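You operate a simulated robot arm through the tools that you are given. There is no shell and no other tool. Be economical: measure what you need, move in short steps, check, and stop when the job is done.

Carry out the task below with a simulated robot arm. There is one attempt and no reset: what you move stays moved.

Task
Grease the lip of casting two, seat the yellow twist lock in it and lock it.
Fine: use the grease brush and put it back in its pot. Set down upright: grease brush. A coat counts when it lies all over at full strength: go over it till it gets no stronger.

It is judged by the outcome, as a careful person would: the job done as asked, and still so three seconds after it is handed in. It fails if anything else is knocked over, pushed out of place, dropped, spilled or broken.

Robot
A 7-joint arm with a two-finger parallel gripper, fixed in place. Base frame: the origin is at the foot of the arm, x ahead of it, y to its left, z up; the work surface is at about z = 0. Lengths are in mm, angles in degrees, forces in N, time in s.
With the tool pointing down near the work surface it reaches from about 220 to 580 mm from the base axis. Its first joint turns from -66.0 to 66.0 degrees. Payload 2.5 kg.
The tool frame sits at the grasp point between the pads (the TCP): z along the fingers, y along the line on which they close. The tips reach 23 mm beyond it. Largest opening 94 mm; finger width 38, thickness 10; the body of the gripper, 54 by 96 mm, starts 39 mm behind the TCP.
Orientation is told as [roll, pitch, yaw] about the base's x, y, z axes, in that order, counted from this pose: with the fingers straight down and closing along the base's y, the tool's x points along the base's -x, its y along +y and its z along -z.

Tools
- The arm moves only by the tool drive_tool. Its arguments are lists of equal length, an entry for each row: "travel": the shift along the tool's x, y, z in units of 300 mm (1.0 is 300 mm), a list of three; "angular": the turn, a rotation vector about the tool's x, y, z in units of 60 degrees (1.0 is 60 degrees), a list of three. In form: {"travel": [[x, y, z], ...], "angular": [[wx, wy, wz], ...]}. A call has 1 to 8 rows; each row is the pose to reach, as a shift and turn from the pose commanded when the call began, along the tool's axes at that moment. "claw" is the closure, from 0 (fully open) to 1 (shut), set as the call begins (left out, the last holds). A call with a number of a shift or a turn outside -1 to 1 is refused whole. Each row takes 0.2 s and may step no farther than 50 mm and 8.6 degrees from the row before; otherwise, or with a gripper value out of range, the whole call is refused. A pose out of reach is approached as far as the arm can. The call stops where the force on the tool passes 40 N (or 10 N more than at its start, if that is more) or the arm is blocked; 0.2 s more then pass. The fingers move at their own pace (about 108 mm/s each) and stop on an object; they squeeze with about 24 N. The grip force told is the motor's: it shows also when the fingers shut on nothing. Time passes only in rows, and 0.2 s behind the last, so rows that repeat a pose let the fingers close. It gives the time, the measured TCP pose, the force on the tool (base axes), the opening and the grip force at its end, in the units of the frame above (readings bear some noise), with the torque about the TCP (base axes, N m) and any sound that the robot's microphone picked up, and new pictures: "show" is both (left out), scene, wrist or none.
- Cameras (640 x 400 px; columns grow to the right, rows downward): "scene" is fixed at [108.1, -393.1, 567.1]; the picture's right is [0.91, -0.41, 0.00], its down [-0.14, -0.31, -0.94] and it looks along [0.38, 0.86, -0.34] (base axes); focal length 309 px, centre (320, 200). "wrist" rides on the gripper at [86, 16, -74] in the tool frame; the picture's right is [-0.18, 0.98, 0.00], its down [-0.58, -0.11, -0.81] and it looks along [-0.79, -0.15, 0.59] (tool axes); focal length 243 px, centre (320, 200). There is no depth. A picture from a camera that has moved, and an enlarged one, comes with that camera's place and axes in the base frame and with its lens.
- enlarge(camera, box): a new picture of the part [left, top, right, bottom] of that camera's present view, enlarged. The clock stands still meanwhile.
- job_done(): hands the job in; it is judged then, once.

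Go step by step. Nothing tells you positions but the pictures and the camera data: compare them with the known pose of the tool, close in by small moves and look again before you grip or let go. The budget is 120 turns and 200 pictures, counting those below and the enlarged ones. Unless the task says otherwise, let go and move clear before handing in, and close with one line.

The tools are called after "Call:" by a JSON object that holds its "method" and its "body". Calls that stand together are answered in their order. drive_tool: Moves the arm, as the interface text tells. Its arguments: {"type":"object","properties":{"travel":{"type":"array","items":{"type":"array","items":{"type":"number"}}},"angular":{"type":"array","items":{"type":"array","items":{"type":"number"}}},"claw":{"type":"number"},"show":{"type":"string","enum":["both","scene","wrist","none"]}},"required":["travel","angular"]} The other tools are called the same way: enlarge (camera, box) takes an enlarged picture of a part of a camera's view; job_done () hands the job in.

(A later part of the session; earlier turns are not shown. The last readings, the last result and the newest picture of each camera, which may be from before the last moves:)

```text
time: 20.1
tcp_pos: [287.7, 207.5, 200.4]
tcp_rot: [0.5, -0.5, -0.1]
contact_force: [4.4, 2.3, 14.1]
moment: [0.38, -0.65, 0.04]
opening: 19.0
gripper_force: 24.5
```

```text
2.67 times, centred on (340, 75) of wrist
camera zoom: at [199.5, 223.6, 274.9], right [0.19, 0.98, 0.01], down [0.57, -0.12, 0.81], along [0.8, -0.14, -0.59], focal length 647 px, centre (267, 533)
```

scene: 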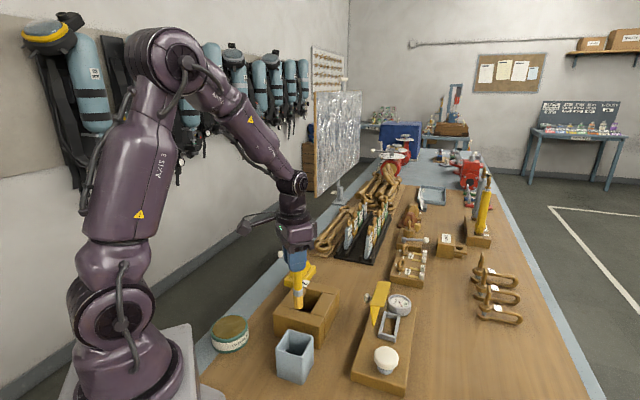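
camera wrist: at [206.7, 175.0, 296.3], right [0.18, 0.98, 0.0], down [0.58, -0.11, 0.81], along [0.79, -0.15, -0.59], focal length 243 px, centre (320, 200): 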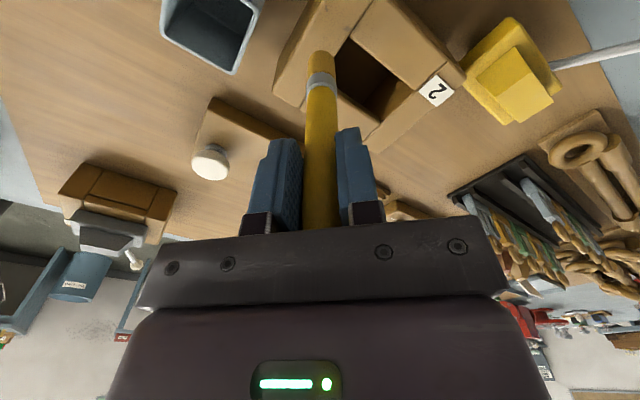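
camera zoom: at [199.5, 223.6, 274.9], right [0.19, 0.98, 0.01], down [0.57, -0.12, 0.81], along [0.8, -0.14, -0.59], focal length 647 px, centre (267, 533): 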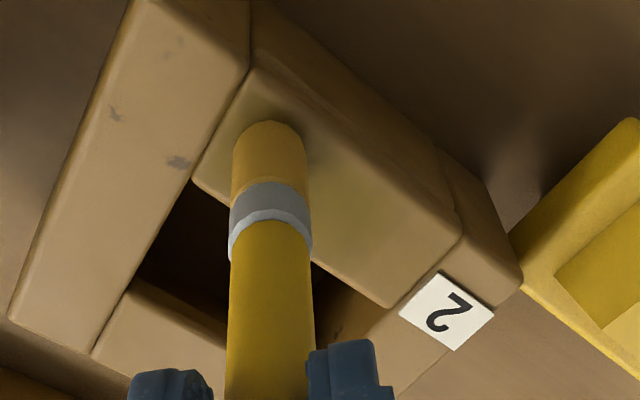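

The left plank now shows a tint, so the side planks are the lip. I'll raster this plank thoroughly.

Call:
{"method": "drive_tool", "body": {"travel": [[0.043, 0.007, 0], [-0.034, 0.085, 0.001], [-0.111, 0.164, 0.001], [-0.133, 0.143, 0.001], [-0.056, 0.064, 0.001], [0.021, -0.014, 0], [0, -0.035, 0], [-0.077, 0.043, 0.001]], "angular": [[0, 0, 0], [0, 0, 0], [0, 0, 0], [0, 0, 0], [0, 0, 0], [0, 0, 0], [0, 0, 0], [0, 0, 0]], "show": "none"}}

Call:
{"method": "enlarge", "body": {"camera": "scene", "box": [270, 270, 350, 345]}}

```text
time: 21.9
tcp_pos: [308.3, 217.2, 199.5]
tcp_rot: [0.3, -0.3, -0.2]
contact_force: [-6.7, -8.8, 37.3]
moment: [-1.11, 0.6, -0.05]
opening: 19.4
gripper_force: 24.7
```

```text
5.33 times, centred on (310, 308) of scene
camera zoom: at [107.9, -393.3, 567.1], right [0.91, -0.41, 0.0], down [-0.14, -0.31, -0.94], along [0.38, 0.86, -0.34], focal length 1647 px, centre (373, -373)
```

zoom: 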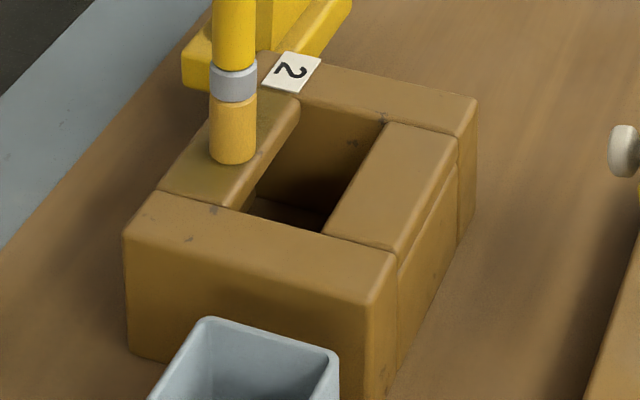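

Force ran high (37 N), so I'll ease 0.7 mm. Then I'll finish the inner pass and lift to inspect.

Call:
{"method": "drive_tool", "body": {"travel": [[-0.038, 0.039, -0.0025], [-0.077, 0.079, -0.0025], [-0.038, 0.039, -0.0025], [0.038, -0.039, -0.0025], [0.077, -0.079, -0.0025], [0.077, -0.079, -0.1], [0.2, -0.1, -0.2], [0.25, -0.12, -0.3]], "angular": [[0, 0, 0], [0, 0, 0], [0, 0, 0], [0, 0, 0], [0, 0, 0], [0, 0, 0], [0, 0, 0], [0, 0, 0]], "show": "none"}}

Call:
{"method": "enlarge", "body": {"camera": "scene", "box": [270, 265, 350, 340]}}

Call:
{"method": "enlarge", "body": {"camera": "wrist", "box": [260, 0, 500, 150]}}

```text
time: 23.7
tcp_pos: [231.7, 182.0, 289.0]
tcp_rot: [0.4, -0.3, -0.1]
contact_force: [-0.7, 0.7, -1.4]
moment: [-0.05, -0.01, 0.01]
opening: 19.0
gripper_force: 24.5
```

```text
5.33 times, centred on (310, 302) of scene
camera zoom: at [108.1, -393.1, 567.1], right [0.91, -0.41, 0.0], down [-0.14, -0.31, -0.94], along [0.38, 0.86, -0.34], focal length 1647 px, centre (373, -347)
```

zoom: 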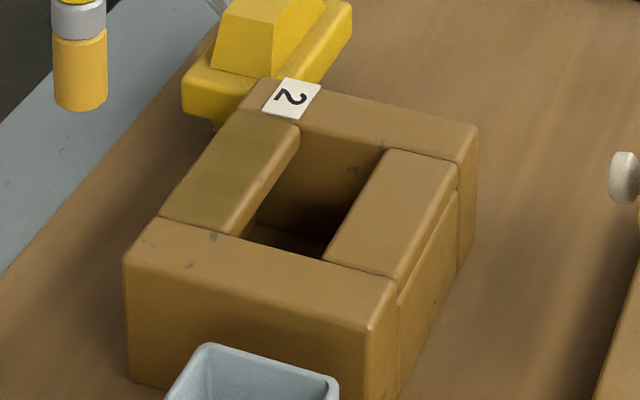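

```text
2.67 times, centred on (380, 75) of wrist
camera zoom: at [143.9, 196.7, 364.5], right [0.19, 0.98, 0.01], down [0.58, -0.12, 0.81], along [0.8, -0.15, -0.59], focal length 647 px, centre (160, 533)
```

zoom: 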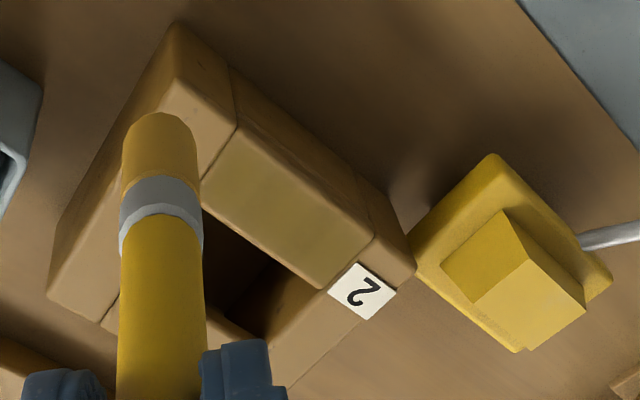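

The left lip is evenly tinted olive. I'll take a close picture as a baseline, then do the right plank.

Call:
{"method": "enlarge", "body": {"camera": "scene", "box": [286, 283, 310, 300]}}

Call:
{"method": "drive_tool", "body": {"travel": [[-0.11, -0.04, 0], [-0.22, -0.09, 0], [-0.33, -0.135, 0.06], [-0.34, -0.135, 0.18], [-0.34, -0.135, 0.28], [-0.34, -0.135, 0.291]], "angular": [[0, 0.003, 0], [0, 0.003, 0], [0, 0.003, 0], [0, 0.003, 0], [0, 0.003, 0], [0, 0.003, 0]], "show": "none"}}

Call:
{"method": "enlarge", "body": {"camera": "scene", "box": [270, 265, 350, 340]}}

```text
16.00 times, centred on (298, 292) of scene
camera zoom: at [108.1, -393.1, 567.1], right [0.91, -0.41, 0.0], down [-0.14, -0.31, -0.94], along [0.38, 0.86, -0.34], focal length 4940 px, centre (672, -1264)
```

zoom: 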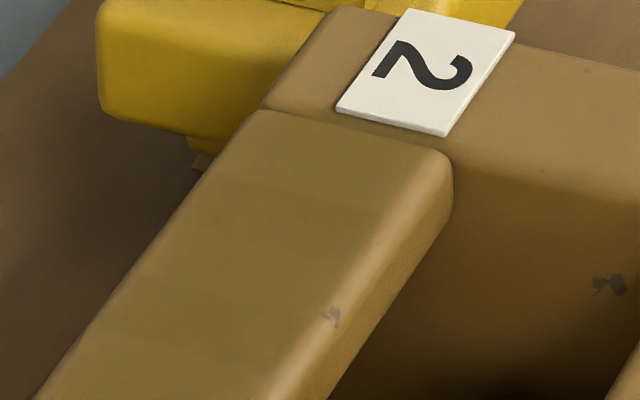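

```text
time: 25.1
tcp_pos: [337.9, 141.1, 202.1]
tcp_rot: [0.4, -0.1, -0.1]
contact_force: [0.6, -0.1, -0.8]
moment: [-0.02, 0.0, 0.04]
opening: 19.3
gripper_force: 24.2
```

```text
5.33 times, centred on (310, 302) of scene
camera zoom: at [108.1, -393.1, 567.1], right [0.91, -0.41, 0.0], down [-0.14, -0.31, -0.94], along [0.38, 0.86, -0.34], focal length 1647 px, centre (373, -347)
```

zoom: 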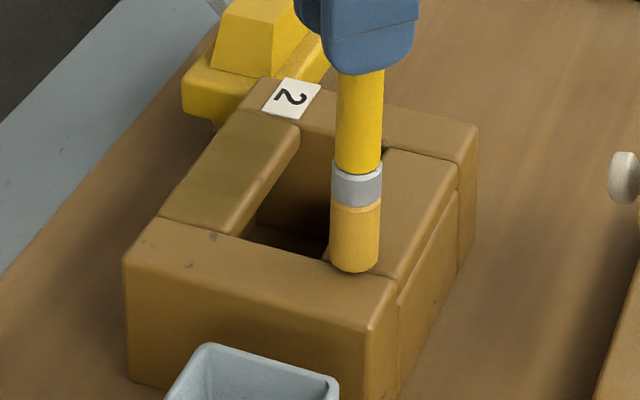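

I'm poised over the right plank's near end. I'll press down and raster it.

Call:
{"method": "drive_tool", "body": {"travel": [[0, 0, 0.0095], [-0.082, 0.083, 0.0095], [-0.168, 0.171, 0.0095], [-0.189, 0.15, 0.0095], [-0.103, 0.062, 0.0095], [-0.026, -0.016, 0.0095], [0.017, 0.026, 0.0095], [-0.06, 0.104, 0.0095]], "angular": [[0, 0, 0], [0, 0, 0], [0, 0, 0], [0, 0, 0], [0, 0, 0], [0, 0, 0], [0, 0, 0], [0, 0, 0]], "show": "none"}}

Call:
{"method": "enlarge", "body": {"camera": "scene", "box": [270, 265, 350, 340]}}

```text
time: 26.8
tcp_pos: [338.1, 151.9, 200.5]
tcp_rot: [0.2, -0.1, -0.2]
contact_force: [1.4, -0.8, 6.2]
moment: [0.02, -0.02, -0.02]
opening: 19.1
gripper_force: 23.8
stopped in row 8: the force on the tool passed its limit at 44 N (the readings are from after the stop); the commanded pose is now the measured one
```

```text
5.33 times, centred on (310, 302) of scene
camera zoom: at [108.0, -393.2, 567.1], right [0.91, -0.41, 0.0], down [-0.14, -0.31, -0.94], along [0.38, 0.86, -0.34], focal length 1647 px, centre (373, -347)
```

zoom: 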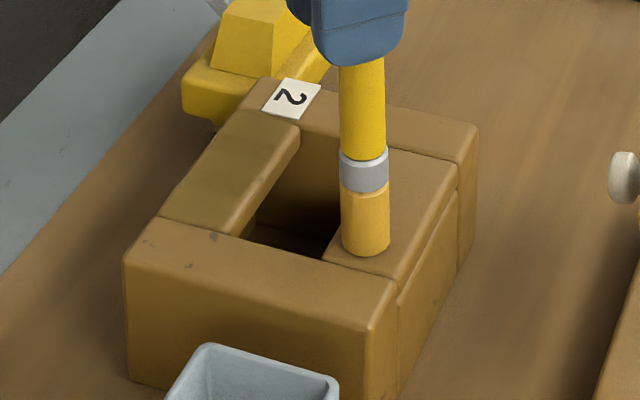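

The force limit stopped that pass. I'll continue with lighter pressure.

Call:
{"method": "drive_tool", "body": {"travel": [[-0.072, 0.074, 0.001], [-0.147, 0.15, 0.001], [-0.166, 0.131, 0.001], [-0.091, 0.055, 0.001], [-0.007, -0.031, 0.001], [-0.11, 0.036, 0.001], [-0.185, 0.113, 0.001], [-0.147, 0.15, 0.001]], "angular": [[0, 0, 0], [0, 0, 0], [0, 0, 0], [0, 0, 0], [0, 0, 0], [0, 0, 0], [0, 0, 0], [0, 0, 0]], "show": "none"}}

Call:
{"method": "enlarge", "body": {"camera": "scene", "box": [270, 265, 350, 340]}}

Call:
{"method": "enlarge", "body": {"camera": "wrist", "box": [200, 0, 440, 150]}}

```text
time: 28.6
tcp_pos: [382.0, 197.7, 202.0]
tcp_rot: [0.1, 0.1, -0.3]
contact_force: [0.3, -0.3, -0.7]
moment: [0.01, 0.01, 0.0]
opening: 19.1
gripper_force: 24.0
```

```text
5.33 times, centred on (310, 302) of scene
camera zoom: at [108.1, -393.1, 567.1], right [0.91, -0.41, 0.0], down [-0.14, -0.31, -0.94], along [0.38, 0.86, -0.34], focal length 1647 px, centre (373, -347)
```

zoom: 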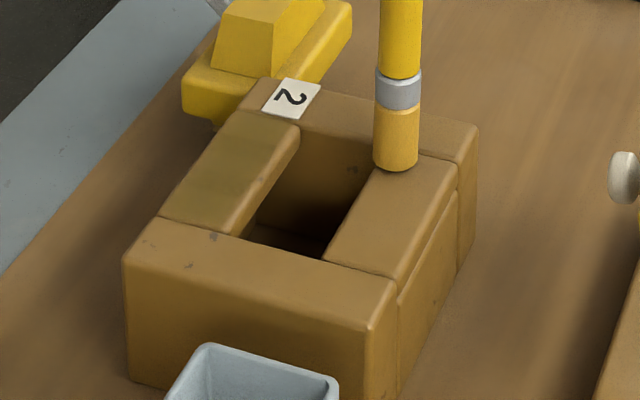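

```text
2.67 times, centred on (320, 75) of wrist
camera zoom: at [294.6, 214.0, 276.9], right [0.19, 0.98, 0.0], down [0.58, -0.11, 0.81], along [0.79, -0.15, -0.59], focal length 647 px, centre (320, 533)
```

zoom: 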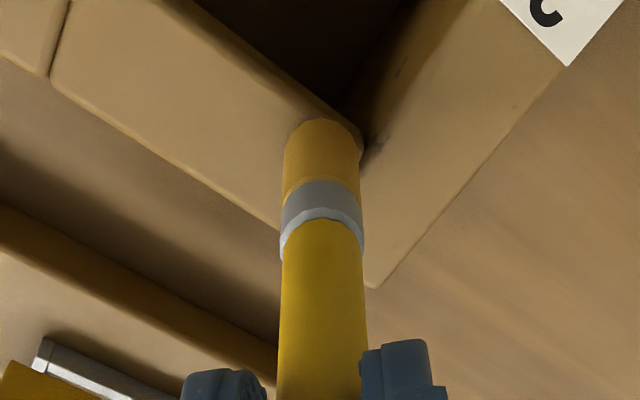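

The brush had drifted 2 mm above the plank. I'll lower to contact and stroke back along the middle.

Call:
{"method": "drive_tool", "body": {"travel": [[-0.015, -0.015, 0.004], [-0.015, -0.015, 0.008], [-0.015, -0.015, 0.011], [0.055, -0.09, 0.011], [0.13, -0.165, 0.011], [0.055, -0.09, 0.011], [-0.015, -0.015, 0.011]], "angular": [[0, 0, 0], [0, 0, 0], [0, 0, 0], [0, 0, 0], [0, 0, 0], [0, 0, 0], [0, 0, 0]], "show": "none"}}

Call:
{"method": "enlarge", "body": {"camera": "scene", "box": [270, 265, 350, 340]}}

```text
time: 29.9
tcp_pos: [351.4, 153.9, 200.1]
tcp_rot: [0.3, -0.5, -0.4]
contact_force: [-1.6, 1.3, 6.6]
moment: [0.14, 0.19, 0.01]
opening: 19.2
gripper_force: 23.7
stopped in row 6: the force on the tool passed its limit at 53 N (the readings are from after the stop); the commanded pose is now the measured one
```

```text
5.33 times, centred on (310, 302) of scene
camera zoom: at [108.0, -393.2, 567.1], right [0.91, -0.41, 0.0], down [-0.14, -0.31, -0.94], along [0.38, 0.86, -0.34], focal length 1647 px, centre (373, -347)
```

zoom: 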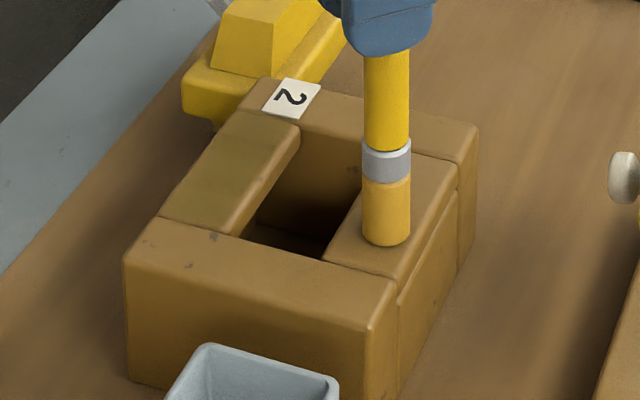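

Even with good pressure the right plank isn't tinting, so the brush may be spent. I'll reload at the tin.

Call:
{"method": "drive_tool", "body": {"travel": [[0, 0, -0.15], [0.09, 0.03, -0.27], [0.23, 0.08, -0.29], [0.38, 0.13, -0.29], [0.53, 0.18, -0.29], [0.66, 0.225, -0.27], [0.698, 0.23, -0.15], [0.698, 0.23, 0]], "angular": [[0, 0.007, 0], [0, 0.007, 0], [0, 0.007, 0], [0, 0.007, 0], [0, 0.007, 0], [0, 0.007, 0], [0, 0.007, 0], [0, 0.007, 0]], "show": "none"}}

Call:
{"method": "enlarge", "body": {"camera": "scene", "box": [190, 270, 290, 370]}}

Call:
{"method": "enlarge", "body": {"camera": "scene", "box": [280, 275, 345, 325]}}

```text
time: 31.7
tcp_pos: [141.9, 226.0, 197.3]
tcp_rot: [0.1, -0.1, -0.4]
contact_force: [0.8, -0.8, -1.6]
moment: [0.02, 0.02, -0.02]
opening: 18.9
gripper_force: 24.2
```

```text
4.00 times, centred on (240, 320) of scene
camera zoom: at [108.0, -393.2, 567.1], right [0.91, -0.41, 0.0], down [-0.14, -0.31, -0.94], along [0.38, 0.86, -0.34], focal length 1235 px, centre (640, -280)
```

zoom: 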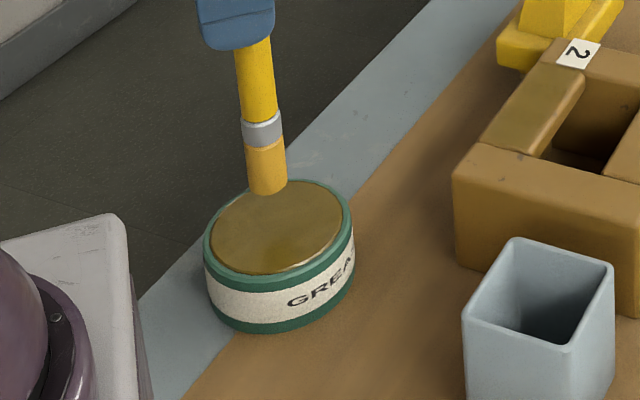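

```text
8.00 times, centred on (312, 300) of scene
camera zoom: at [108.0, -393.2, 567.1], right [0.91, -0.41, 0.0], down [-0.14, -0.31, -0.94], along [0.38, 0.86, -0.34], focal length 2470 px, centre (380, -600)
```

zoom: 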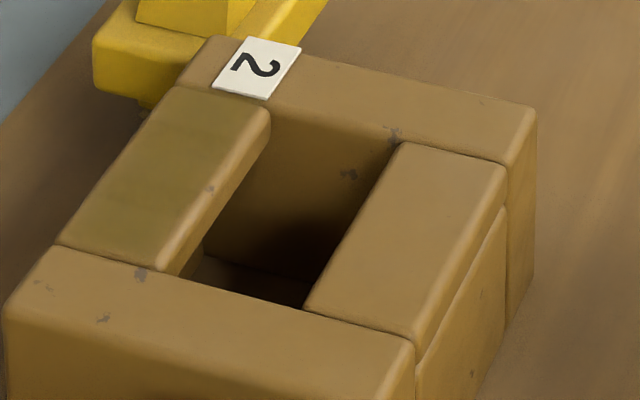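

The right plank is definitely uncoated. I'll dip again.

Call:
{"method": "drive_tool", "body": {"travel": [[0, -0.006, 0.05], [0, -0.006, 0.08], [0, -0.006, 0.086], [0, -0.006, 0.09], [0, -0.006, 0.094], [0, -0.006, 0.094]], "angular": [[0, 0, 0], [0, 0, 0], [0, 0, 0], [0, 0, 0], [0, 0, 0], [0, 0, 0]], "show": "none"}}

Call:
{"method": "enlarge", "body": {"camera": "scene", "box": [190, 270, 290, 370]}}

```text
time: 33.1
tcp_pos: [141.9, 222.0, 170.4]
tcp_rot: [0.3, -0.1, -0.4]
contact_force: [-3.7, -2.6, 28.2]
moment: [-0.3, 0.27, -0.01]
opening: 19.3
gripper_force: 24.1
```

```text
4.00 times, centred on (240, 320) of scene
camera zoom: at [108.0, -393.2, 567.1], right [0.91, -0.41, 0.0], down [-0.14, -0.31, -0.94], along [0.38, 0.86, -0.34], focal length 1235 px, centre (640, -280)
```

zoom: 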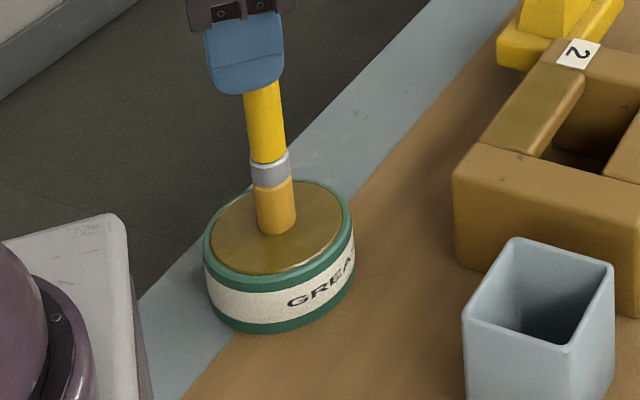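

Reloaded. I'll go back over the right plank's near end.

Call:
{"method": "drive_tool", "body": {"travel": [[0, 0, -0.16], [-0.07, -0.03, -0.3], [-0.21, -0.085, -0.34], [-0.355, -0.14, -0.35], [-0.5, -0.2, -0.35], [-0.63, -0.26, -0.31], [-0.66, -0.27, -0.2], [-0.66, -0.27, -0.11]], "angular": [[0, 0, 0.007], [0, 0, 0.007], [0, 0, 0.007], [0, 0, 0.007], [0, 0, 0.007], [0, 0, 0.007], [0, 0, 0.007], [0, 0, 0.007]], "show": "none"}}

```text
time: 34.9
tcp_pos: [338.7, 143.5, 201.0]
tcp_rot: [0.2, 0.0, -0.6]
contact_force: [0.8, -0.5, -0.2]
moment: [0.03, 0.01, -0.03]
opening: 19.0
gripper_force: 23.7
```

I'm now just above the surface. I'll press lightly and do a stroke along the mid plank and back.

Call:
{"method": "drive_tool", "body": {"travel": [[0, 0, 0.005], [-0.053, 0.054, 0.005], [-0.106, 0.108, 0.005], [-0.159, 0.162, 0.005], [-0.106, 0.108, 0.005], [-0.053, 0.054, 0.005], [0, 0, 0.005]], "angular": [[0, 0, 0], [0, 0, 0], [0, 0, 0], [0, 0, 0], [0, 0, 0], [0, 0, 0], [0, 0, 0]], "show": "none"}}

Call:
{"method": "enlarge", "body": {"camera": "scene", "box": [280, 275, 345, 325]}}

```text
time: 36.5
tcp_pos: [337.6, 138.5, 200.6]
tcp_rot: [0.2, 0.0, -0.8]
contact_force: [-0.4, -0.2, -0.3]
moment: [0.02, 0.0, -0.01]
opening: 18.9
gripper_force: 23.7
```

```text
8.00 times, centred on (312, 300) of scene
camera zoom: at [108.1, -393.1, 567.1], right [0.91, -0.41, 0.0], down [-0.14, -0.31, -0.94], along [0.38, 0.86, -0.34], focal length 2470 px, centre (380, -600)
```

zoom: 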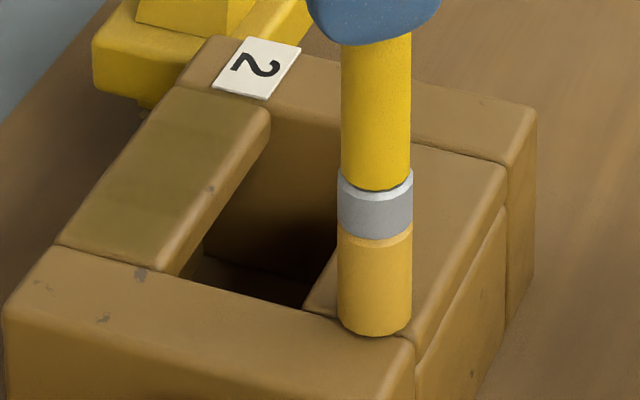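

There's no force here and still no tint. I'll press a bit more and repeat.

Call:
{"method": "drive_tool", "body": {"travel": [[-0.02, 0.02, 0.002], [-0.03, 0.03, 0.005], [-0.083, 0.084, 0.006], [-0.136, 0.138, 0.006], [-0.168, 0.172, 0.006], [-0.106, 0.108, 0.006], [-0.053, 0.054, 0.006]], "angular": [[0, 0, 0], [0, 0, 0], [0, 0, 0], [0, 0, 0], [0, 0, 0], [0, 0, 0], [0, 0, 0]], "show": "none"}}

Call:
{"method": "enlarge", "body": {"camera": "scene", "box": [280, 275, 345, 325]}}

```text
time: 38.1
tcp_pos: [359.8, 158.7, 200.3]
tcp_rot: [0.6, -0.6, -0.7]
contact_force: [5.1, 7.6, 35.9]
moment: [0.84, -0.76, 0.08]
opening: 19.3
gripper_force: 23.7
```

```text
8.00 times, centred on (312, 300) of scene
camera zoom: at [108.0, -393.2, 567.1], right [0.91, -0.41, 0.0], down [-0.14, -0.31, -0.94], along [0.38, 0.86, -0.34], focal length 2470 px, centre (380, -600)
```

zoom: 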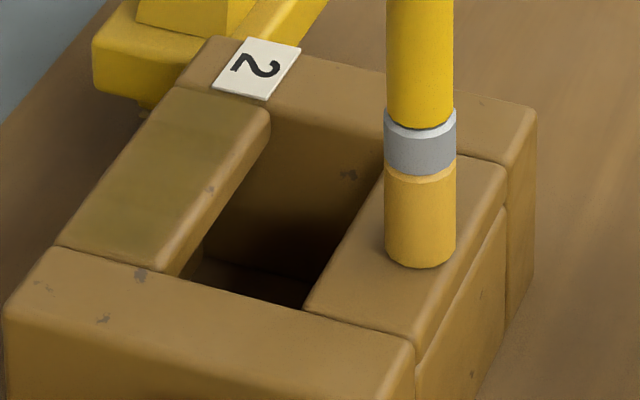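

The right plank takes no grease even with a fresh brush under pressure, so only the plank by the "2" label edge is the lip. I'll go back there and build its coat to full strength.

Call:
{"method": "drive_tool", "body": {"travel": [[0.05, 0.03, -0.1], [0.17, 0.1, -0.1], [0.286, 0.161, -0.1], [0.286, 0.161, -0.006], [0.202, 0.247, -0.005], [0.118, 0.333, -0.005], [0.104, 0.319, -0.005], [0.188, 0.233, -0.005]], "angular": [[0, 0, 0], [0, 0, 0], [0, 0, 0], [0, 0, 0], [0, 0, 0], [0, 0, 0], [0, 0, 0], [0, 0, 0]], "show": "none"}}

Call:
{"method": "enlarge", "body": {"camera": "scene", "box": [280, 275, 345, 325]}}

```text
time: 39.9
tcp_pos: [300.6, 226.8, 200.3]
tcp_rot: [0.1, 0.1, -0.8]
contact_force: [0.8, 0.6, 1.6]
moment: [0.0, -0.12, 0.0]
opening: 19.2
gripper_force: 23.9
```

```text
8.00 times, centred on (312, 300) of scene
camera zoom: at [108.1, -393.1, 567.1], right [0.91, -0.41, 0.0], down [-0.14, -0.31, -0.94], along [0.38, 0.86, -0.34], focal length 2470 px, centre (380, -600)
```

zoom: 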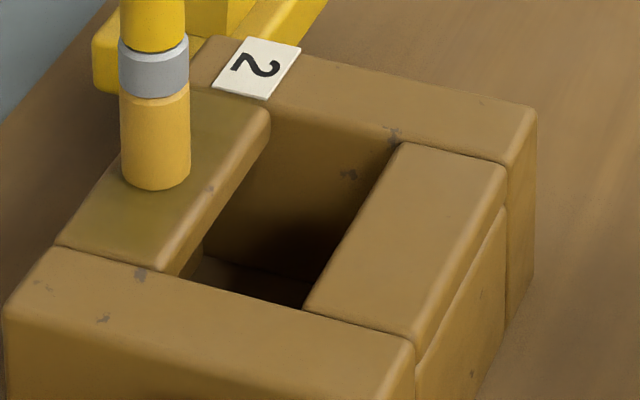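

The tint is getting deeper. I'll continue rastering across the whole plank with a little more pressure.

Call:
{"method": "drive_tool", "body": {"travel": [[0.079, -0.081, 0.002], [0.063, -0.097, 0.002], [-0.017, -0.016, 0.0025], [-0.101, 0.069, 0.0025], [-0.117, 0.053, 0.0025], [-0.033, -0.033, 0.0025], [0.046, -0.114, 0.002], [-0.017, -0.016, 0.002]], "angular": [[0, 0, 0], [0, 0, 0], [0, 0, 0], [0, 0, 0], [0, 0, 0], [0, 0, 0], [0, 0, 0], [0, 0, 0]], "show": "none"}}

Call:
{"method": "enlarge", "body": {"camera": "scene", "box": [280, 275, 345, 325]}}

```text
time: 41.7
tcp_pos: [306.6, 223.5, 202.2]
tcp_rot: [0.2, 0.0, -0.7]
contact_force: [0.2, 0.3, -1.2]
moment: [0.01, 0.03, 0.02]
opening: 19.1
gripper_force: 24.0
```

```text
8.00 times, centred on (312, 300) of scene
camera zoom: at [108.0, -393.2, 567.1], right [0.91, -0.41, 0.0], down [-0.14, -0.31, -0.94], along [0.38, 0.86, -0.34], focal length 2470 px, centre (380, -600)
```

zoom: 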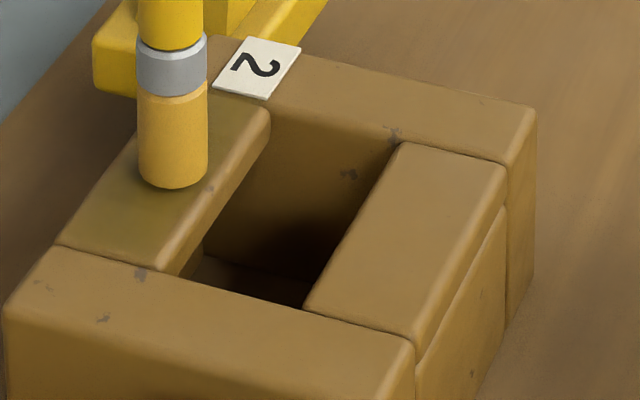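

That pass lost contact (0 N). I'll press down stepwise and stroke again.

Call:
{"method": "drive_tool", "body": {"travel": [[0, 0, 0.004], [0, 0, 0.007], [0.04, -0.04, 0.0085], [0.079, -0.081, 0.0085], [0.04, -0.04, 0.0085], [-0.04, 0.04, 0.0085], [-0.08, 0.082, 0.0085], [-0.04, 0.04, 0.0085]], "angular": [[0, 0, 0], [0, 0, 0], [0, 0, 0], [0, 0, 0], [0, 0, 0], [0, 0, 0], [0, 0, 0], [0, 0, 0]], "show": "none"}}

Call:
{"method": "enlarge", "body": {"camera": "scene", "box": [280, 275, 345, 325]}}

```text
time: 43.3
tcp_pos: [330.2, 244.1, 199.9]
tcp_rot: [0.3, -0.1, -0.8]
contact_force: [-1.9, -2.9, 10.5]
moment: [-0.35, 0.04, -0.05]
opening: 18.8
gripper_force: 23.6
stopped in row 8: the force on the tool passed its limit at 41 N (the readings are from after the stop); the commanded pose is now the measured one
```

```text
8.00 times, centred on (312, 300) of scene
camera zoom: at [108.0, -393.2, 567.1], right [0.91, -0.41, 0.0], down [-0.14, -0.31, -0.94], along [0.38, 0.86, -0.34], focal length 2470 px, centre (380, -600)
```

zoom: 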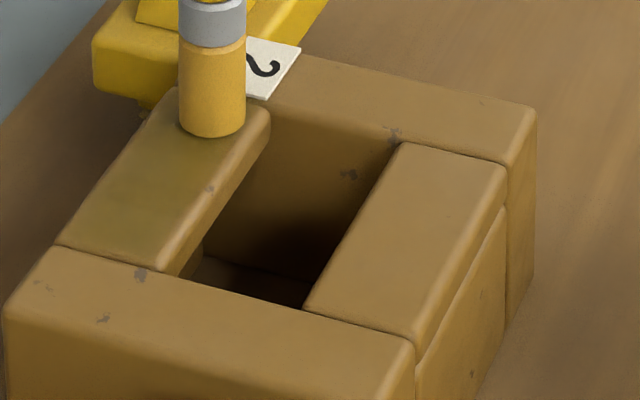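

Contact is good now. Raster again with steady light pressure.

Call:
{"method": "drive_tool", "body": {"travel": [[0.076, -0.078, 0.002], [0.156, -0.159, 0.002], [0.177, -0.138, 0.002], [0.098, -0.057, 0.003], [0.018, 0.024, 0.003], [0.035, 0.04, 0.003], [0.114, -0.04, 0.003], [0.194, -0.121, 0.003]], "angular": [[0, 0, 0], [0, 0, 0], [0, 0, 0], [0, 0, 0], [0, 0, 0], [0, 0, 0], [0, 0, 0], [0, 0, 0]], "show": "none"}}

Call:
{"method": "enlarge", "body": {"camera": "scene", "box": [280, 275, 345, 325]}}

```text
time: 44.2
tcp_pos: [282.1, 208.0, 200.8]
tcp_rot: [0.1, -0.1, -0.9]
contact_force: [1.4, -0.1, 6.2]
moment: [0.01, -0.2, 0.0]
opening: 19.2
gripper_force: 23.5
stopped in row 4: the force on the tool passed its limit at 43 N (the readings are from after the stop); the commanded pose is now the measured one
```

```text
8.00 times, centred on (312, 300) of scene
camera zoom: at [108.0, -393.2, 567.1], right [0.91, -0.41, 0.0], down [-0.14, -0.31, -0.94], along [0.38, 0.86, -0.34], focal length 2470 px, centre (380, -600)
```

zoom: 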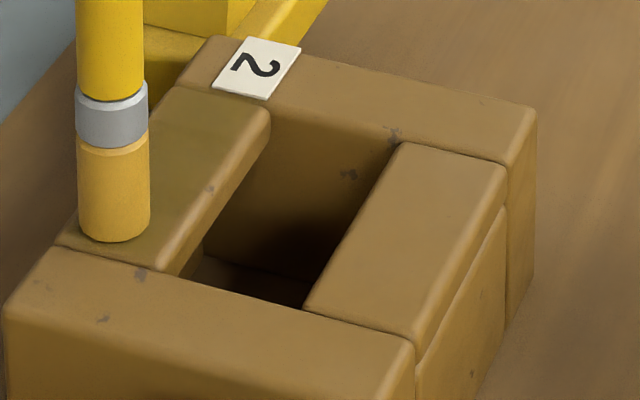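

Continuing the raster from here at the current height.

Call:
{"method": "drive_tool", "body": {"travel": [[-0.07, 0.071, 0.001], [-0.142, 0.144, 0.001], [-0.127, 0.158, 0.001], [-0.056, 0.085, 0.001], [0.022, 0.006, 0.001], [-0.019, -0.034, 0.001], [-0.096, 0.046, 0.002], [-0.168, 0.119, 0.002]], "angular": [[0, 0, 0], [0, 0, 0], [0, 0, 0], [0, 0, 0], [0, 0, 0], [0, 0, 0], [0, 0, 0], [0, 0, 0]], "show": "none"}}

Call:
{"method": "enlarge", "body": {"camera": "scene", "box": [280, 275, 345, 325]}}

```text
time: 46.0
tcp_pos: [331.5, 241.9, 201.8]
tcp_rot: [0.0, 0.1, -0.8]
contact_force: [0.2, -0.7, -0.7]
moment: [0.02, 0.02, 0.02]
opening: 19.0
gripper_force: 24.0
```

```text
8.00 times, centred on (312, 300) of scene
camera zoom: at [108.0, -393.2, 567.1], right [0.91, -0.41, 0.0], down [-0.14, -0.31, -0.94], along [0.38, 0.86, -0.34], focal length 2470 px, centre (380, -600)
```

zoom: 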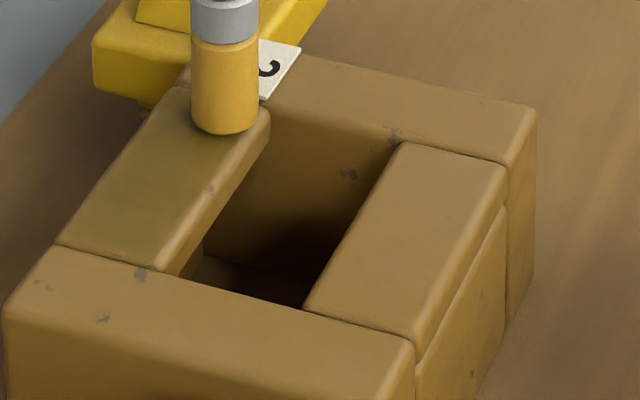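

I'll lift and inspect the coat up close against the baseline.

Call:
{"method": "drive_tool", "body": {"travel": [[0, 0, -0.12], [0.15, 0, -0.15], [0.28, -0.02, -0.2], [0.4, -0.04, -0.25]], "angular": [[0, 0, 0], [0, 0, 0], [0, 0, 0], [0, 0, 0]], "show": "none"}}

Call:
{"method": "enlarge", "body": {"camera": "scene", "box": [284, 280, 316, 305]}}

Call:
{"method": "enlarge", "body": {"camera": "wrist", "box": [260, 0, 440, 112]}}

```text
time: 47.0
tcp_pos: [213.4, 232.8, 275.1]
tcp_rot: [0.0, -0.1, -0.9]
contact_force: [0.2, 0.6, -0.5]
moment: [-0.05, -0.01, -0.04]
opening: 18.9
gripper_force: 24.1
```

```text
16.00 times, centred on (300, 292) of scene
camera zoom: at [108.1, -393.1, 567.1], right [0.91, -0.41, 0.0], down [-0.14, -0.31, -0.94], along [0.38, 0.86, -0.34], focal length 4940 px, centre (640, -1280)
```

zoom: 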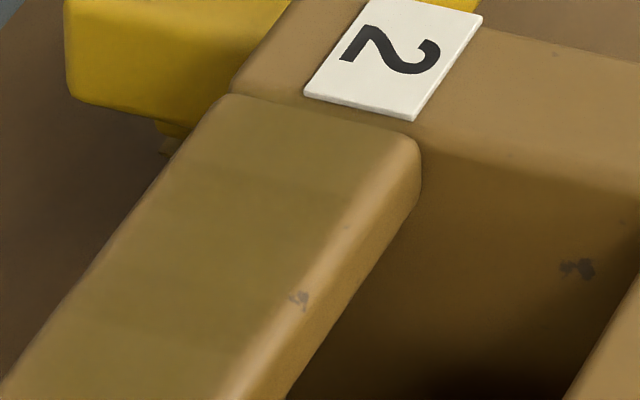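

```text
3.56 times, centred on (350, 56) of wrist
camera zoom: at [125.2, 248.9, 350.6], right [0.2, 0.98, 0.0], down [0.58, -0.12, 0.81], along [0.79, -0.16, -0.59], focal length 863 px, centre (213, 712)
```

zoom: 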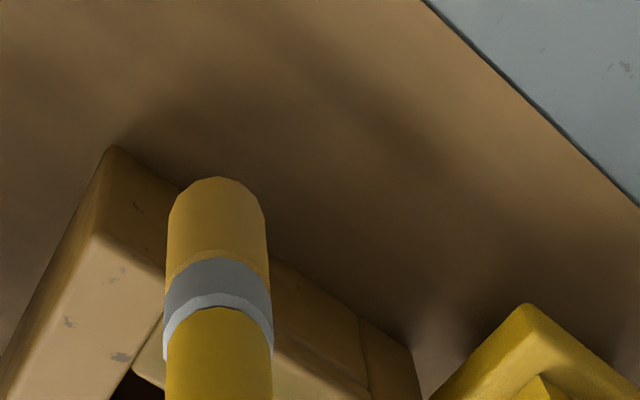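

The middle of the lip is stronger than its two ends. I'll reload (the tin is close) and then work the ends more.

Call:
{"method": "drive_tool", "body": {"travel": [[0.12, -0.02, 0], [0.238, -0.035, 0.1], [0.238, -0.035, 0.22], [0.238, -0.035, 0.31], [0.238, -0.035, 0.34], [0.238, -0.035, 0.35], [0.238, -0.035, 0.353]], "angular": [[0, 0, 0], [0, 0, 0], [0, 0, 0], [0, 0, 0], [0, 0, 0], [0, 0, 0], [0, 0, 0]], "show": "none"}}

Call:
{"method": "enlarge", "body": {"camera": "scene", "box": [190, 270, 310, 370]}}

```text
time: 48.6
tcp_pos: [142.0, 225.1, 171.3]
tcp_rot: [0.1, -0.1, -0.9]
contact_force: [-2.6, -2.9, 14.9]
moment: [-0.36, 0.09, -0.05]
opening: 19.3
gripper_force: 24.0
stopped in row 7: the force on the tool passed its limit at 46 N (the readings are from after the stop); the commanded pose is now the measured one
```

```text
4.00 times, centred on (250, 320) of scene
camera zoom: at [108.0, -393.2, 567.1], right [0.91, -0.41, 0.0], down [-0.14, -0.31, -0.94], along [0.38, 0.86, -0.34], focal length 1235 px, centre (600, -280)
```

zoom: 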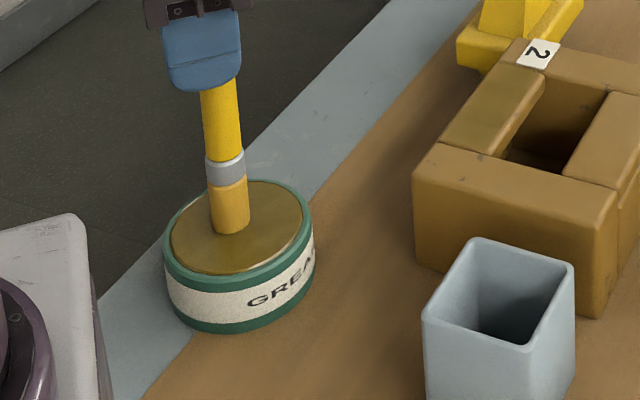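

Loaded. I'm heading back to the near end of the lip.

Call:
{"method": "drive_tool", "body": {"travel": [[0, 0, -0.16], [-0.1, -0.02, -0.28], [-0.25, -0.045, -0.28], [-0.4, -0.07, -0.26], [-0.457, -0.081, -0.17], [-0.457, -0.081, -0.105], [-0.457, -0.081, -0.098], [-0.457, -0.081, -0.094]], "angular": [[0, 0, 0], [0, 0, 0], [0, 0, 0], [0, 0, 0], [0, 0, 0], [0, 0, 0], [0, 0, 0], [0, 0, 0]], "show": "none"}}

```text
time: 50.4
tcp_pos: [280.2, 198.5, 200.2]
tcp_rot: [0.1, -0.1, -0.9]
contact_force: [-5.3, -2.7, 30.2]
moment: [-0.29, 0.39, -0.07]
opening: 19.2
gripper_force: 23.7
```

Pressing at 30 N. I'll scrub the near end crosswise with slightly less pressure.

Call:
{"method": "drive_tool", "body": {"travel": [[0.025, 0.024, -0.0015], [-0.008, 0.057, -0.0015], [-0.056, 0.011, -0.0015], [-0.018, -0.027, -0.0015], [0.022, 0.012, -0.0015], [-0.032, -0.004, -0.0015], [0.011, 0.038, -0.0015], [-0.074, 0.086, -0.001]], "angular": [[0, 0, 0], [0, 0, 0], [0, 0, 0], [0, 0, 0], [0, 0, 0], [0, 0, 0], [0, 0, 0], [0, 0, 0]], "show": "none"}}

Call:
{"method": "enlarge", "body": {"camera": "scene", "box": [280, 275, 325, 315]}}

```text
time: 51.0
tcp_pos: [277.3, 208.3, 199.5]
tcp_rot: [-0.2, -0.1, -1.0]
contact_force: [0.1, -2.3, 7.1]
moment: [-0.2, -0.05, -0.04]
opening: 19.4
gripper_force: 24.0
stopped in row 2: the force on the tool passed its limit at 44 N (the readings are from after the stop); the commanded pose is now the measured one
```

```text
10.00 times, centred on (302, 295) of scene
camera zoom: at [108.0, -393.2, 567.1], right [0.91, -0.41, 0.0], down [-0.14, -0.31, -0.94], along [0.38, 0.86, -0.34], focal length 3087 px, centre (495, -750)
```

zoom: 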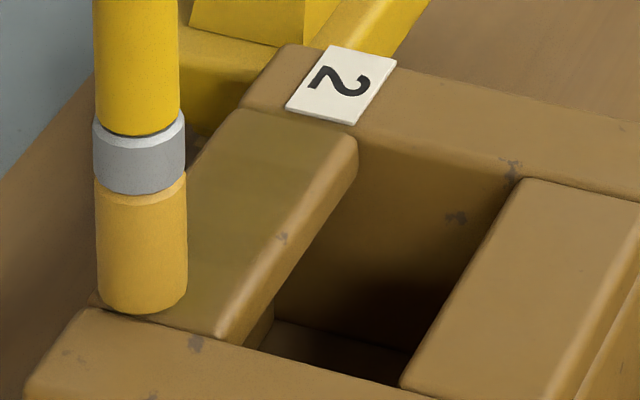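

A crisp band pattern runs along the lip, so I'll do full-length strokes from here to even it out.

Call:
{"method": "drive_tool", "body": {"travel": [[-0.045, 0.046, 0], [-0.091, 0.092, 0.001], [-0.137, 0.138, 0.001], [-0.17, 0.118, 0.001], [-0.124, 0.072, 0.001], [-0.078, 0.026, 0.001], [-0.032, -0.02, 0.001]], "angular": [[0, 0, 0], [0, 0, 0], [0, 0, 0], [0, 0, 0], [0, 0, 0], [0, 0, 0], [0, 0, 0]], "show": "none"}}

Call:
{"method": "enlarge", "body": {"camera": "scene", "box": [280, 275, 325, 315]}}

```text
time: 52.6
tcp_pos: [288.3, 200.8, 200.5]
tcp_rot: [-0.1, -0.1, -1.0]
contact_force: [2.1, 2.3, 8.1]
moment: [0.27, -0.39, 0.04]
opening: 18.9
gripper_force: 23.5
```

```text
10.00 times, centred on (302, 295) of scene
camera zoom: at [108.1, -393.1, 567.1], right [0.91, -0.41, 0.0], down [-0.14, -0.31, -0.94], along [0.38, 0.86, -0.34], focal length 3087 px, centre (495, -750)
```

zoom: 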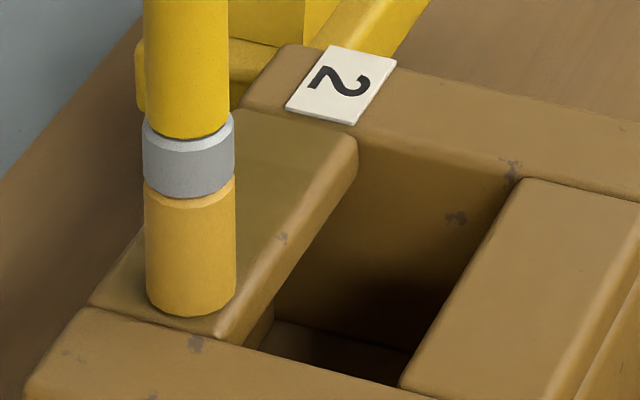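

That worked well: far and middle bands now match. I'll run one more loop including the near end.

Call:
{"method": "drive_tool", "body": {"travel": [[0.034, -0.006, 0.001], [0.03, 0.018, 0.001], [-0.02, 0.068, 0.001], [-0.07, 0.118, 0.001], [-0.115, 0.164, 0.001], [-0.132, 0.13, 0.001], [-0.082, 0.08, 0.001], [-0.032, 0.03, 0.001]], "angular": [[0, 0, 0], [0, 0, 0], [0, 0, 0], [0, 0, 0], [0, 0, 0], [0, 0, 0], [0, 0, 0], [0, 0, 0]], "show": "none"}}

Call:
{"method": "enlarge", "body": {"camera": "scene", "box": [280, 275, 325, 315]}}

```text
time: 54.4
tcp_pos: [294.9, 208.8, 200.3]
tcp_rot: [-0.1, -0.1, -1.0]
contact_force: [2.1, 1.5, 6.9]
moment: [0.23, -0.39, 0.07]
opening: 19.1
gripper_force: 24.6
```

```text
10.00 times, centred on (302, 295) of scene
camera zoom: at [108.1, -393.1, 567.1], right [0.91, -0.41, 0.0], down [-0.14, -0.31, -0.94], along [0.38, 0.86, -0.34], focal length 3087 px, centre (495, -750)
```

zoom: 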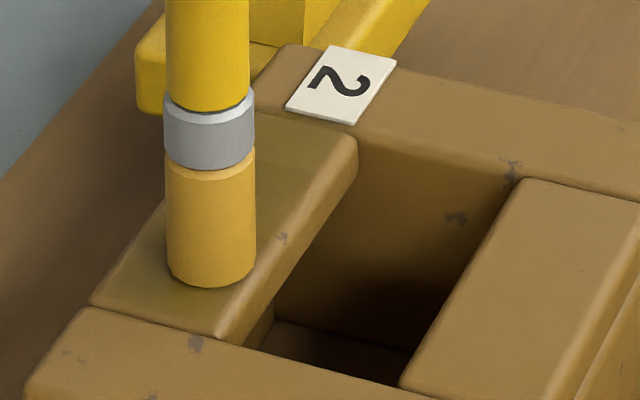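

The near end may still be slightly lighter. I'll scrub it, then sweep to the far end.

Call:
{"method": "drive_tool", "body": {"travel": [[0.046, -0.047, 0.0005], [0.084, -0.01, 0.0005], [0.068, 0.007, 0.0005], [0.016, -0.044, 0.0005], [0.032, -0.061, 0.0005], [0.061, -0.014, 0.0005], [-0.016, 0.065, 0.001], [-0.1, 0.15, 0.001]], "angular": [[0, 0, 0], [0, 0, 0], [0, 0, 0], [0, 0, 0], [0, 0, 0], [0, 0, 0], [0, 0, 0], [0, 0, 0]], "show": "none"}}

Call:
{"method": "enlarge", "body": {"camera": "scene", "box": [280, 275, 325, 315]}}

```text
time: 55.9
tcp_pos: [281.9, 208.2, 201.0]
tcp_rot: [-0.4, 0.1, -1.1]
contact_force: [1.3, -0.5, 5.7]
moment: [0.01, -0.2, 0.0]
opening: 19.1
gripper_force: 24.3
stopped in row 7: the force on the tool passed its limit at 48 N (the readings are from after the stop); the commanded pose is now the measured one
```

```text
10.00 times, centred on (302, 295) of scene
camera zoom: at [108.0, -393.2, 567.1], right [0.91, -0.41, 0.0], down [-0.14, -0.31, -0.94], along [0.38, 0.86, -0.34], focal length 3087 px, centre (495, -750)
```

zoom: 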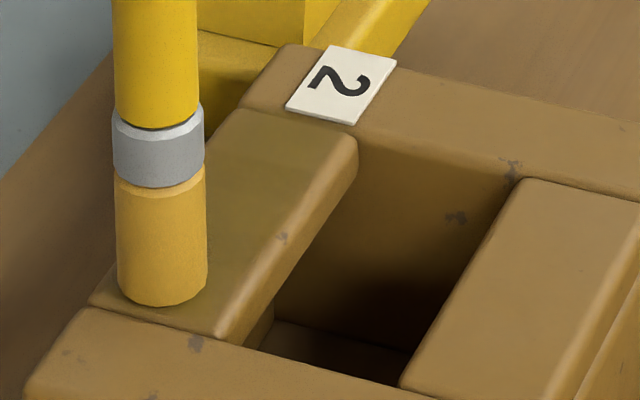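

One more round: sweep forward, then scrub the far end crosswise.

Call:
{"method": "drive_tool", "body": {"travel": [[-0.063, 0.064, 0.0015], [-0.145, 0.148, 0.0025], [-0.123, 0.169, 0.0025], [-0.107, 0.152, 0.0025], [-0.164, 0.096, 0.0025], [-0.185, 0.117, 0.0025], [-0.146, 0.149, 0.0025], [-0.101, 0.074, 0.0015]], "angular": [[0, 0, 0], [0, 0, 0], [0, 0, 0], [0, 0, 0], [0, 0, 0], [0, 0, 0], [0, 0, 0], [0, 0, 0]], "show": "none"}}

Call:
{"method": "enlarge", "body": {"camera": "scene", "box": [280, 275, 325, 315]}}

```text
time: 57.6
tcp_pos: [311.3, 229.8, 200.8]
tcp_rot: [-0.5, 0.1, -1.0]
contact_force: [2.6, 3.1, 9.9]
moment: [0.42, -0.38, 0.02]
opening: 18.9
gripper_force: 23.2
```

```text
10.00 times, centred on (302, 295) of scene
camera zoom: at [108.1, -393.1, 567.1], right [0.91, -0.41, 0.0], down [-0.14, -0.31, -0.94], along [0.38, 0.86, -0.34], focal length 3087 px, centre (495, -750)
```

zoom: 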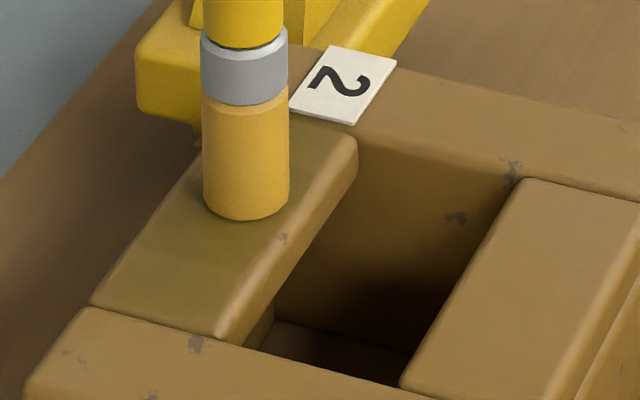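

Contact was good. A last pass goes to the near end with a crosswise scrub, then I'll lift and inspect.

Call:
{"method": "drive_tool", "body": {"travel": [[0.068, -0.069, 0.001], [0.107, -0.109, 0.0005], [0.134, -0.084, 0.0005], [0.108, -0.057, 0.0005], [0.06, -0.104, 0.0005], [0.093, -0.128, 0.0005], [0.126, -0.095, 0.0005], [0.126, -0.095, -0.12]], "angular": [[0, 0, 0], [0, 0, 0], [0, 0, 0], [0, 0, 0], [0, 0, 0], [0, 0, 0], [0, 0, 0], [0, 0, 0]], "show": "none"}}

Call:
{"method": "drive_tool", "body": {"travel": [[0.08, 0.05, -0.1], [0.18, 0.1, -0.15]], "angular": [[0, 0, 0], [0, 0, 0]], "show": "none"}}

Call:
{"method": "enlarge", "body": {"camera": "scene", "box": [280, 275, 325, 315]}}

Call:
{"method": "enlarge", "body": {"camera": "wrist", "box": [220, 0, 460, 150]}}

```text
time: 59.5
tcp_pos: [271.9, 201.0, 235.8]
tcp_rot: [-0.8, 0.4, -1.1]
contact_force: [-0.2, 0.3, -0.8]
moment: [0.02, 0.0, 0.0]
opening: 18.8
gripper_force: 24.3
```

```text
time: 60.0
tcp_pos: [218.2, 234.1, 279.8]
tcp_rot: [-0.8, 0.3, -1.1]
contact_force: [0.6, 0.8, -0.8]
moment: [0.05, 0.0, -0.02]
opening: 18.9
gripper_force: 24.0
```

```text
10.00 times, centred on (302, 295) of scene
camera zoom: at [108.1, -393.2, 567.1], right [0.91, -0.41, 0.0], down [-0.14, -0.31, -0.94], along [0.38, 0.86, -0.34], focal length 3087 px, centre (495, -750)
```

zoom: 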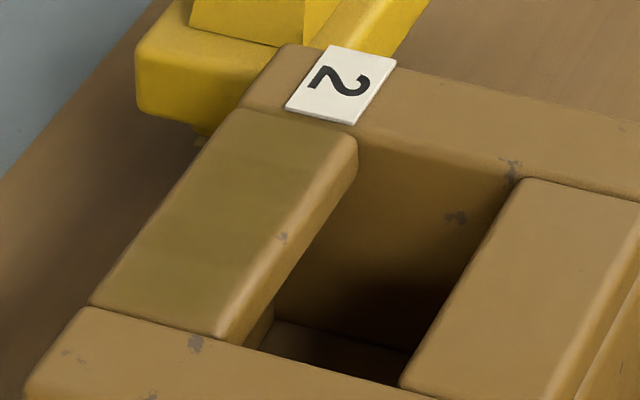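

```text
2.67 times, centred on (340, 75) of wrist
camera zoom: at [130.9, 251.9, 355.7], right [0.2, 0.98, -0.01], down [0.58, -0.11, 0.8], along [0.79, -0.17, -0.59], focal length 647 px, centre (267, 533)
```

zoom: 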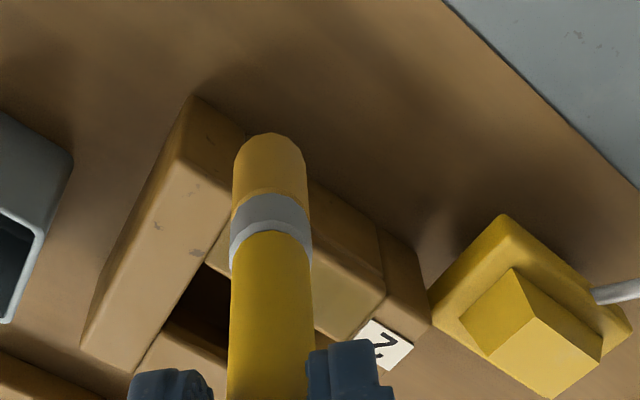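

The ends still look a bit lighter than the middle. I'll reload and square the tool, then scrub the end sections more.

Call:
{"method": "drive_tool", "body": {"travel": [[0.12, -0.02, 0.03], [0.253, -0.035, 0.1], [0.253, -0.035, 0.23], [0.253, -0.035, 0.33], [0.253, -0.035, 0.355], [0.253, -0.035, 0.363], [0.253, -0.035, 0.366]], "angular": [[-0.013, -0.005, -0.018], [-0.013, -0.005, -0.018], [-0.013, -0.005, -0.018], [-0.013, -0.005, -0.018], [-0.013, -0.005, -0.018], [-0.013, -0.005, -0.018], [-0.013, -0.005, -0.018]], "show": "none"}}

```text
time: 61.6
tcp_pos: [143.6, 224.9, 170.3]
tcp_rot: [0.2, 0.0, 0.1]
contact_force: [0.1, 0.0, 0.0]
moment: [0.01, 0.04, 0.0]
opening: 19.0
gripper_force: 23.9
```

No contact yet at this height. Lowering a little more.

Call:
{"method": "drive_tool", "body": {"travel": [[0, 0, 0.004], [0, 0, 0.007], [0, 0, 0.01], [0, 0, 0.013]], "angular": [[0, 0, 0], [0, 0, 0], [0, 0, 0], [0, 0, 0]], "show": "none"}}

Call:
{"method": "enlarge", "body": {"camera": "scene", "box": [190, 270, 310, 370]}}

```text
time: 62.3
tcp_pos: [144.7, 224.0, 170.9]
tcp_rot: [0.3, -0.2, -0.1]
contact_force: [-2.7, -2.6, 14.2]
moment: [-0.32, 0.14, -0.04]
opening: 19.2
gripper_force: 23.6
stopped in row 3: the force on the tool passed its limit at 44 N (the readings are from after the stop); the commanded pose is now the measured one
```

```text
4.00 times, centred on (250, 320) of scene
camera zoom: at [108.0, -393.2, 567.1], right [0.91, -0.41, 0.0], down [-0.14, -0.31, -0.94], along [0.38, 0.86, -0.34], focal length 1235 px, centre (600, -280)
```

zoom: 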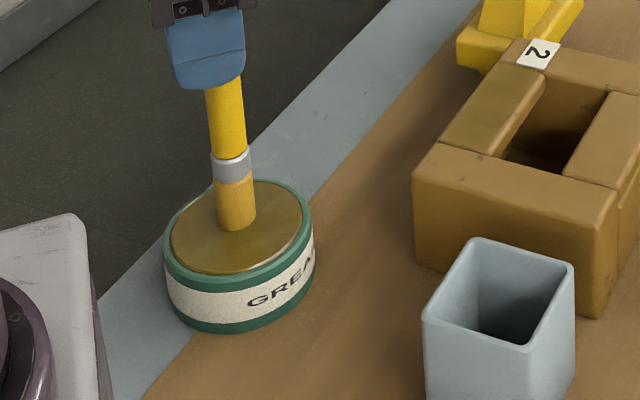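

Loaded. Back to the near section of the lip.

Call:
{"method": "drive_tool", "body": {"travel": [[0, 0, -0.16], [-0.1, -0.015, -0.28], [-0.25, -0.035, -0.28], [-0.4, -0.055, -0.26], [-0.462, -0.063, -0.17], [-0.462, -0.063, -0.105], [-0.462, -0.063, -0.099], [-0.462, -0.063, -0.096]], "angular": [[0, 0, 0], [0, 0, 0], [0, 0, 0], [0, 0, 0], [0, 0, 0], [0, 0, 0], [0, 0, 0], [0, 0, 0]], "show": "none"}}

```text
time: 64.1
tcp_pos: [282.3, 205.2, 200.6]
tcp_rot: [0.2, -0.3, 0.0]
contact_force: [-4.7, -4.9, 23.0]
moment: [-0.56, 0.34, -0.02]
opening: 18.9
gripper_force: 24.0
```

23 N contact. Scrubbing the near section.

Call:
{"method": "drive_tool", "body": {"travel": [[0.019, 0.019, -0.001], [-0.029, -0.028, -0.001], [-0.01, -0.047, -0.001], [0.038, 0, -0.001], [0.01, 0.028, -0.001], [-0.038, -0.018, -0.001], [0.019, -0.019, -0.001], [0, 0, -0.001]], "angular": [[0, 0, 0], [0, 0, 0], [0, 0, 0], [0, 0, 0], [0, 0, 0], [0, 0, 0], [0, 0, 0], [0, 0, 0]], "show": "none"}}

Call:
{"method": "enlarge", "body": {"camera": "scene", "box": [280, 275, 325, 315]}}

```text
time: 65.9
tcp_pos: [281.8, 205.7, 200.4]
tcp_rot: [0.1, -0.2, -0.1]
contact_force: [-4.6, -9.3, 33.4]
moment: [-0.98, 0.38, 0.0]
opening: 19.3
gripper_force: 23.9
```

```text
10.00 times, centred on (302, 295) of scene
camera zoom: at [107.9, -393.2, 567.1], right [0.91, -0.41, 0.0], down [-0.14, -0.31, -0.94], along [0.38, 0.86, -0.34], focal length 3087 px, centre (495, -750)
```

zoom: 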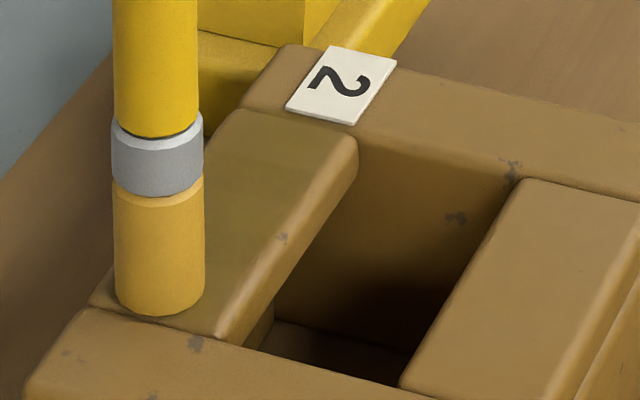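

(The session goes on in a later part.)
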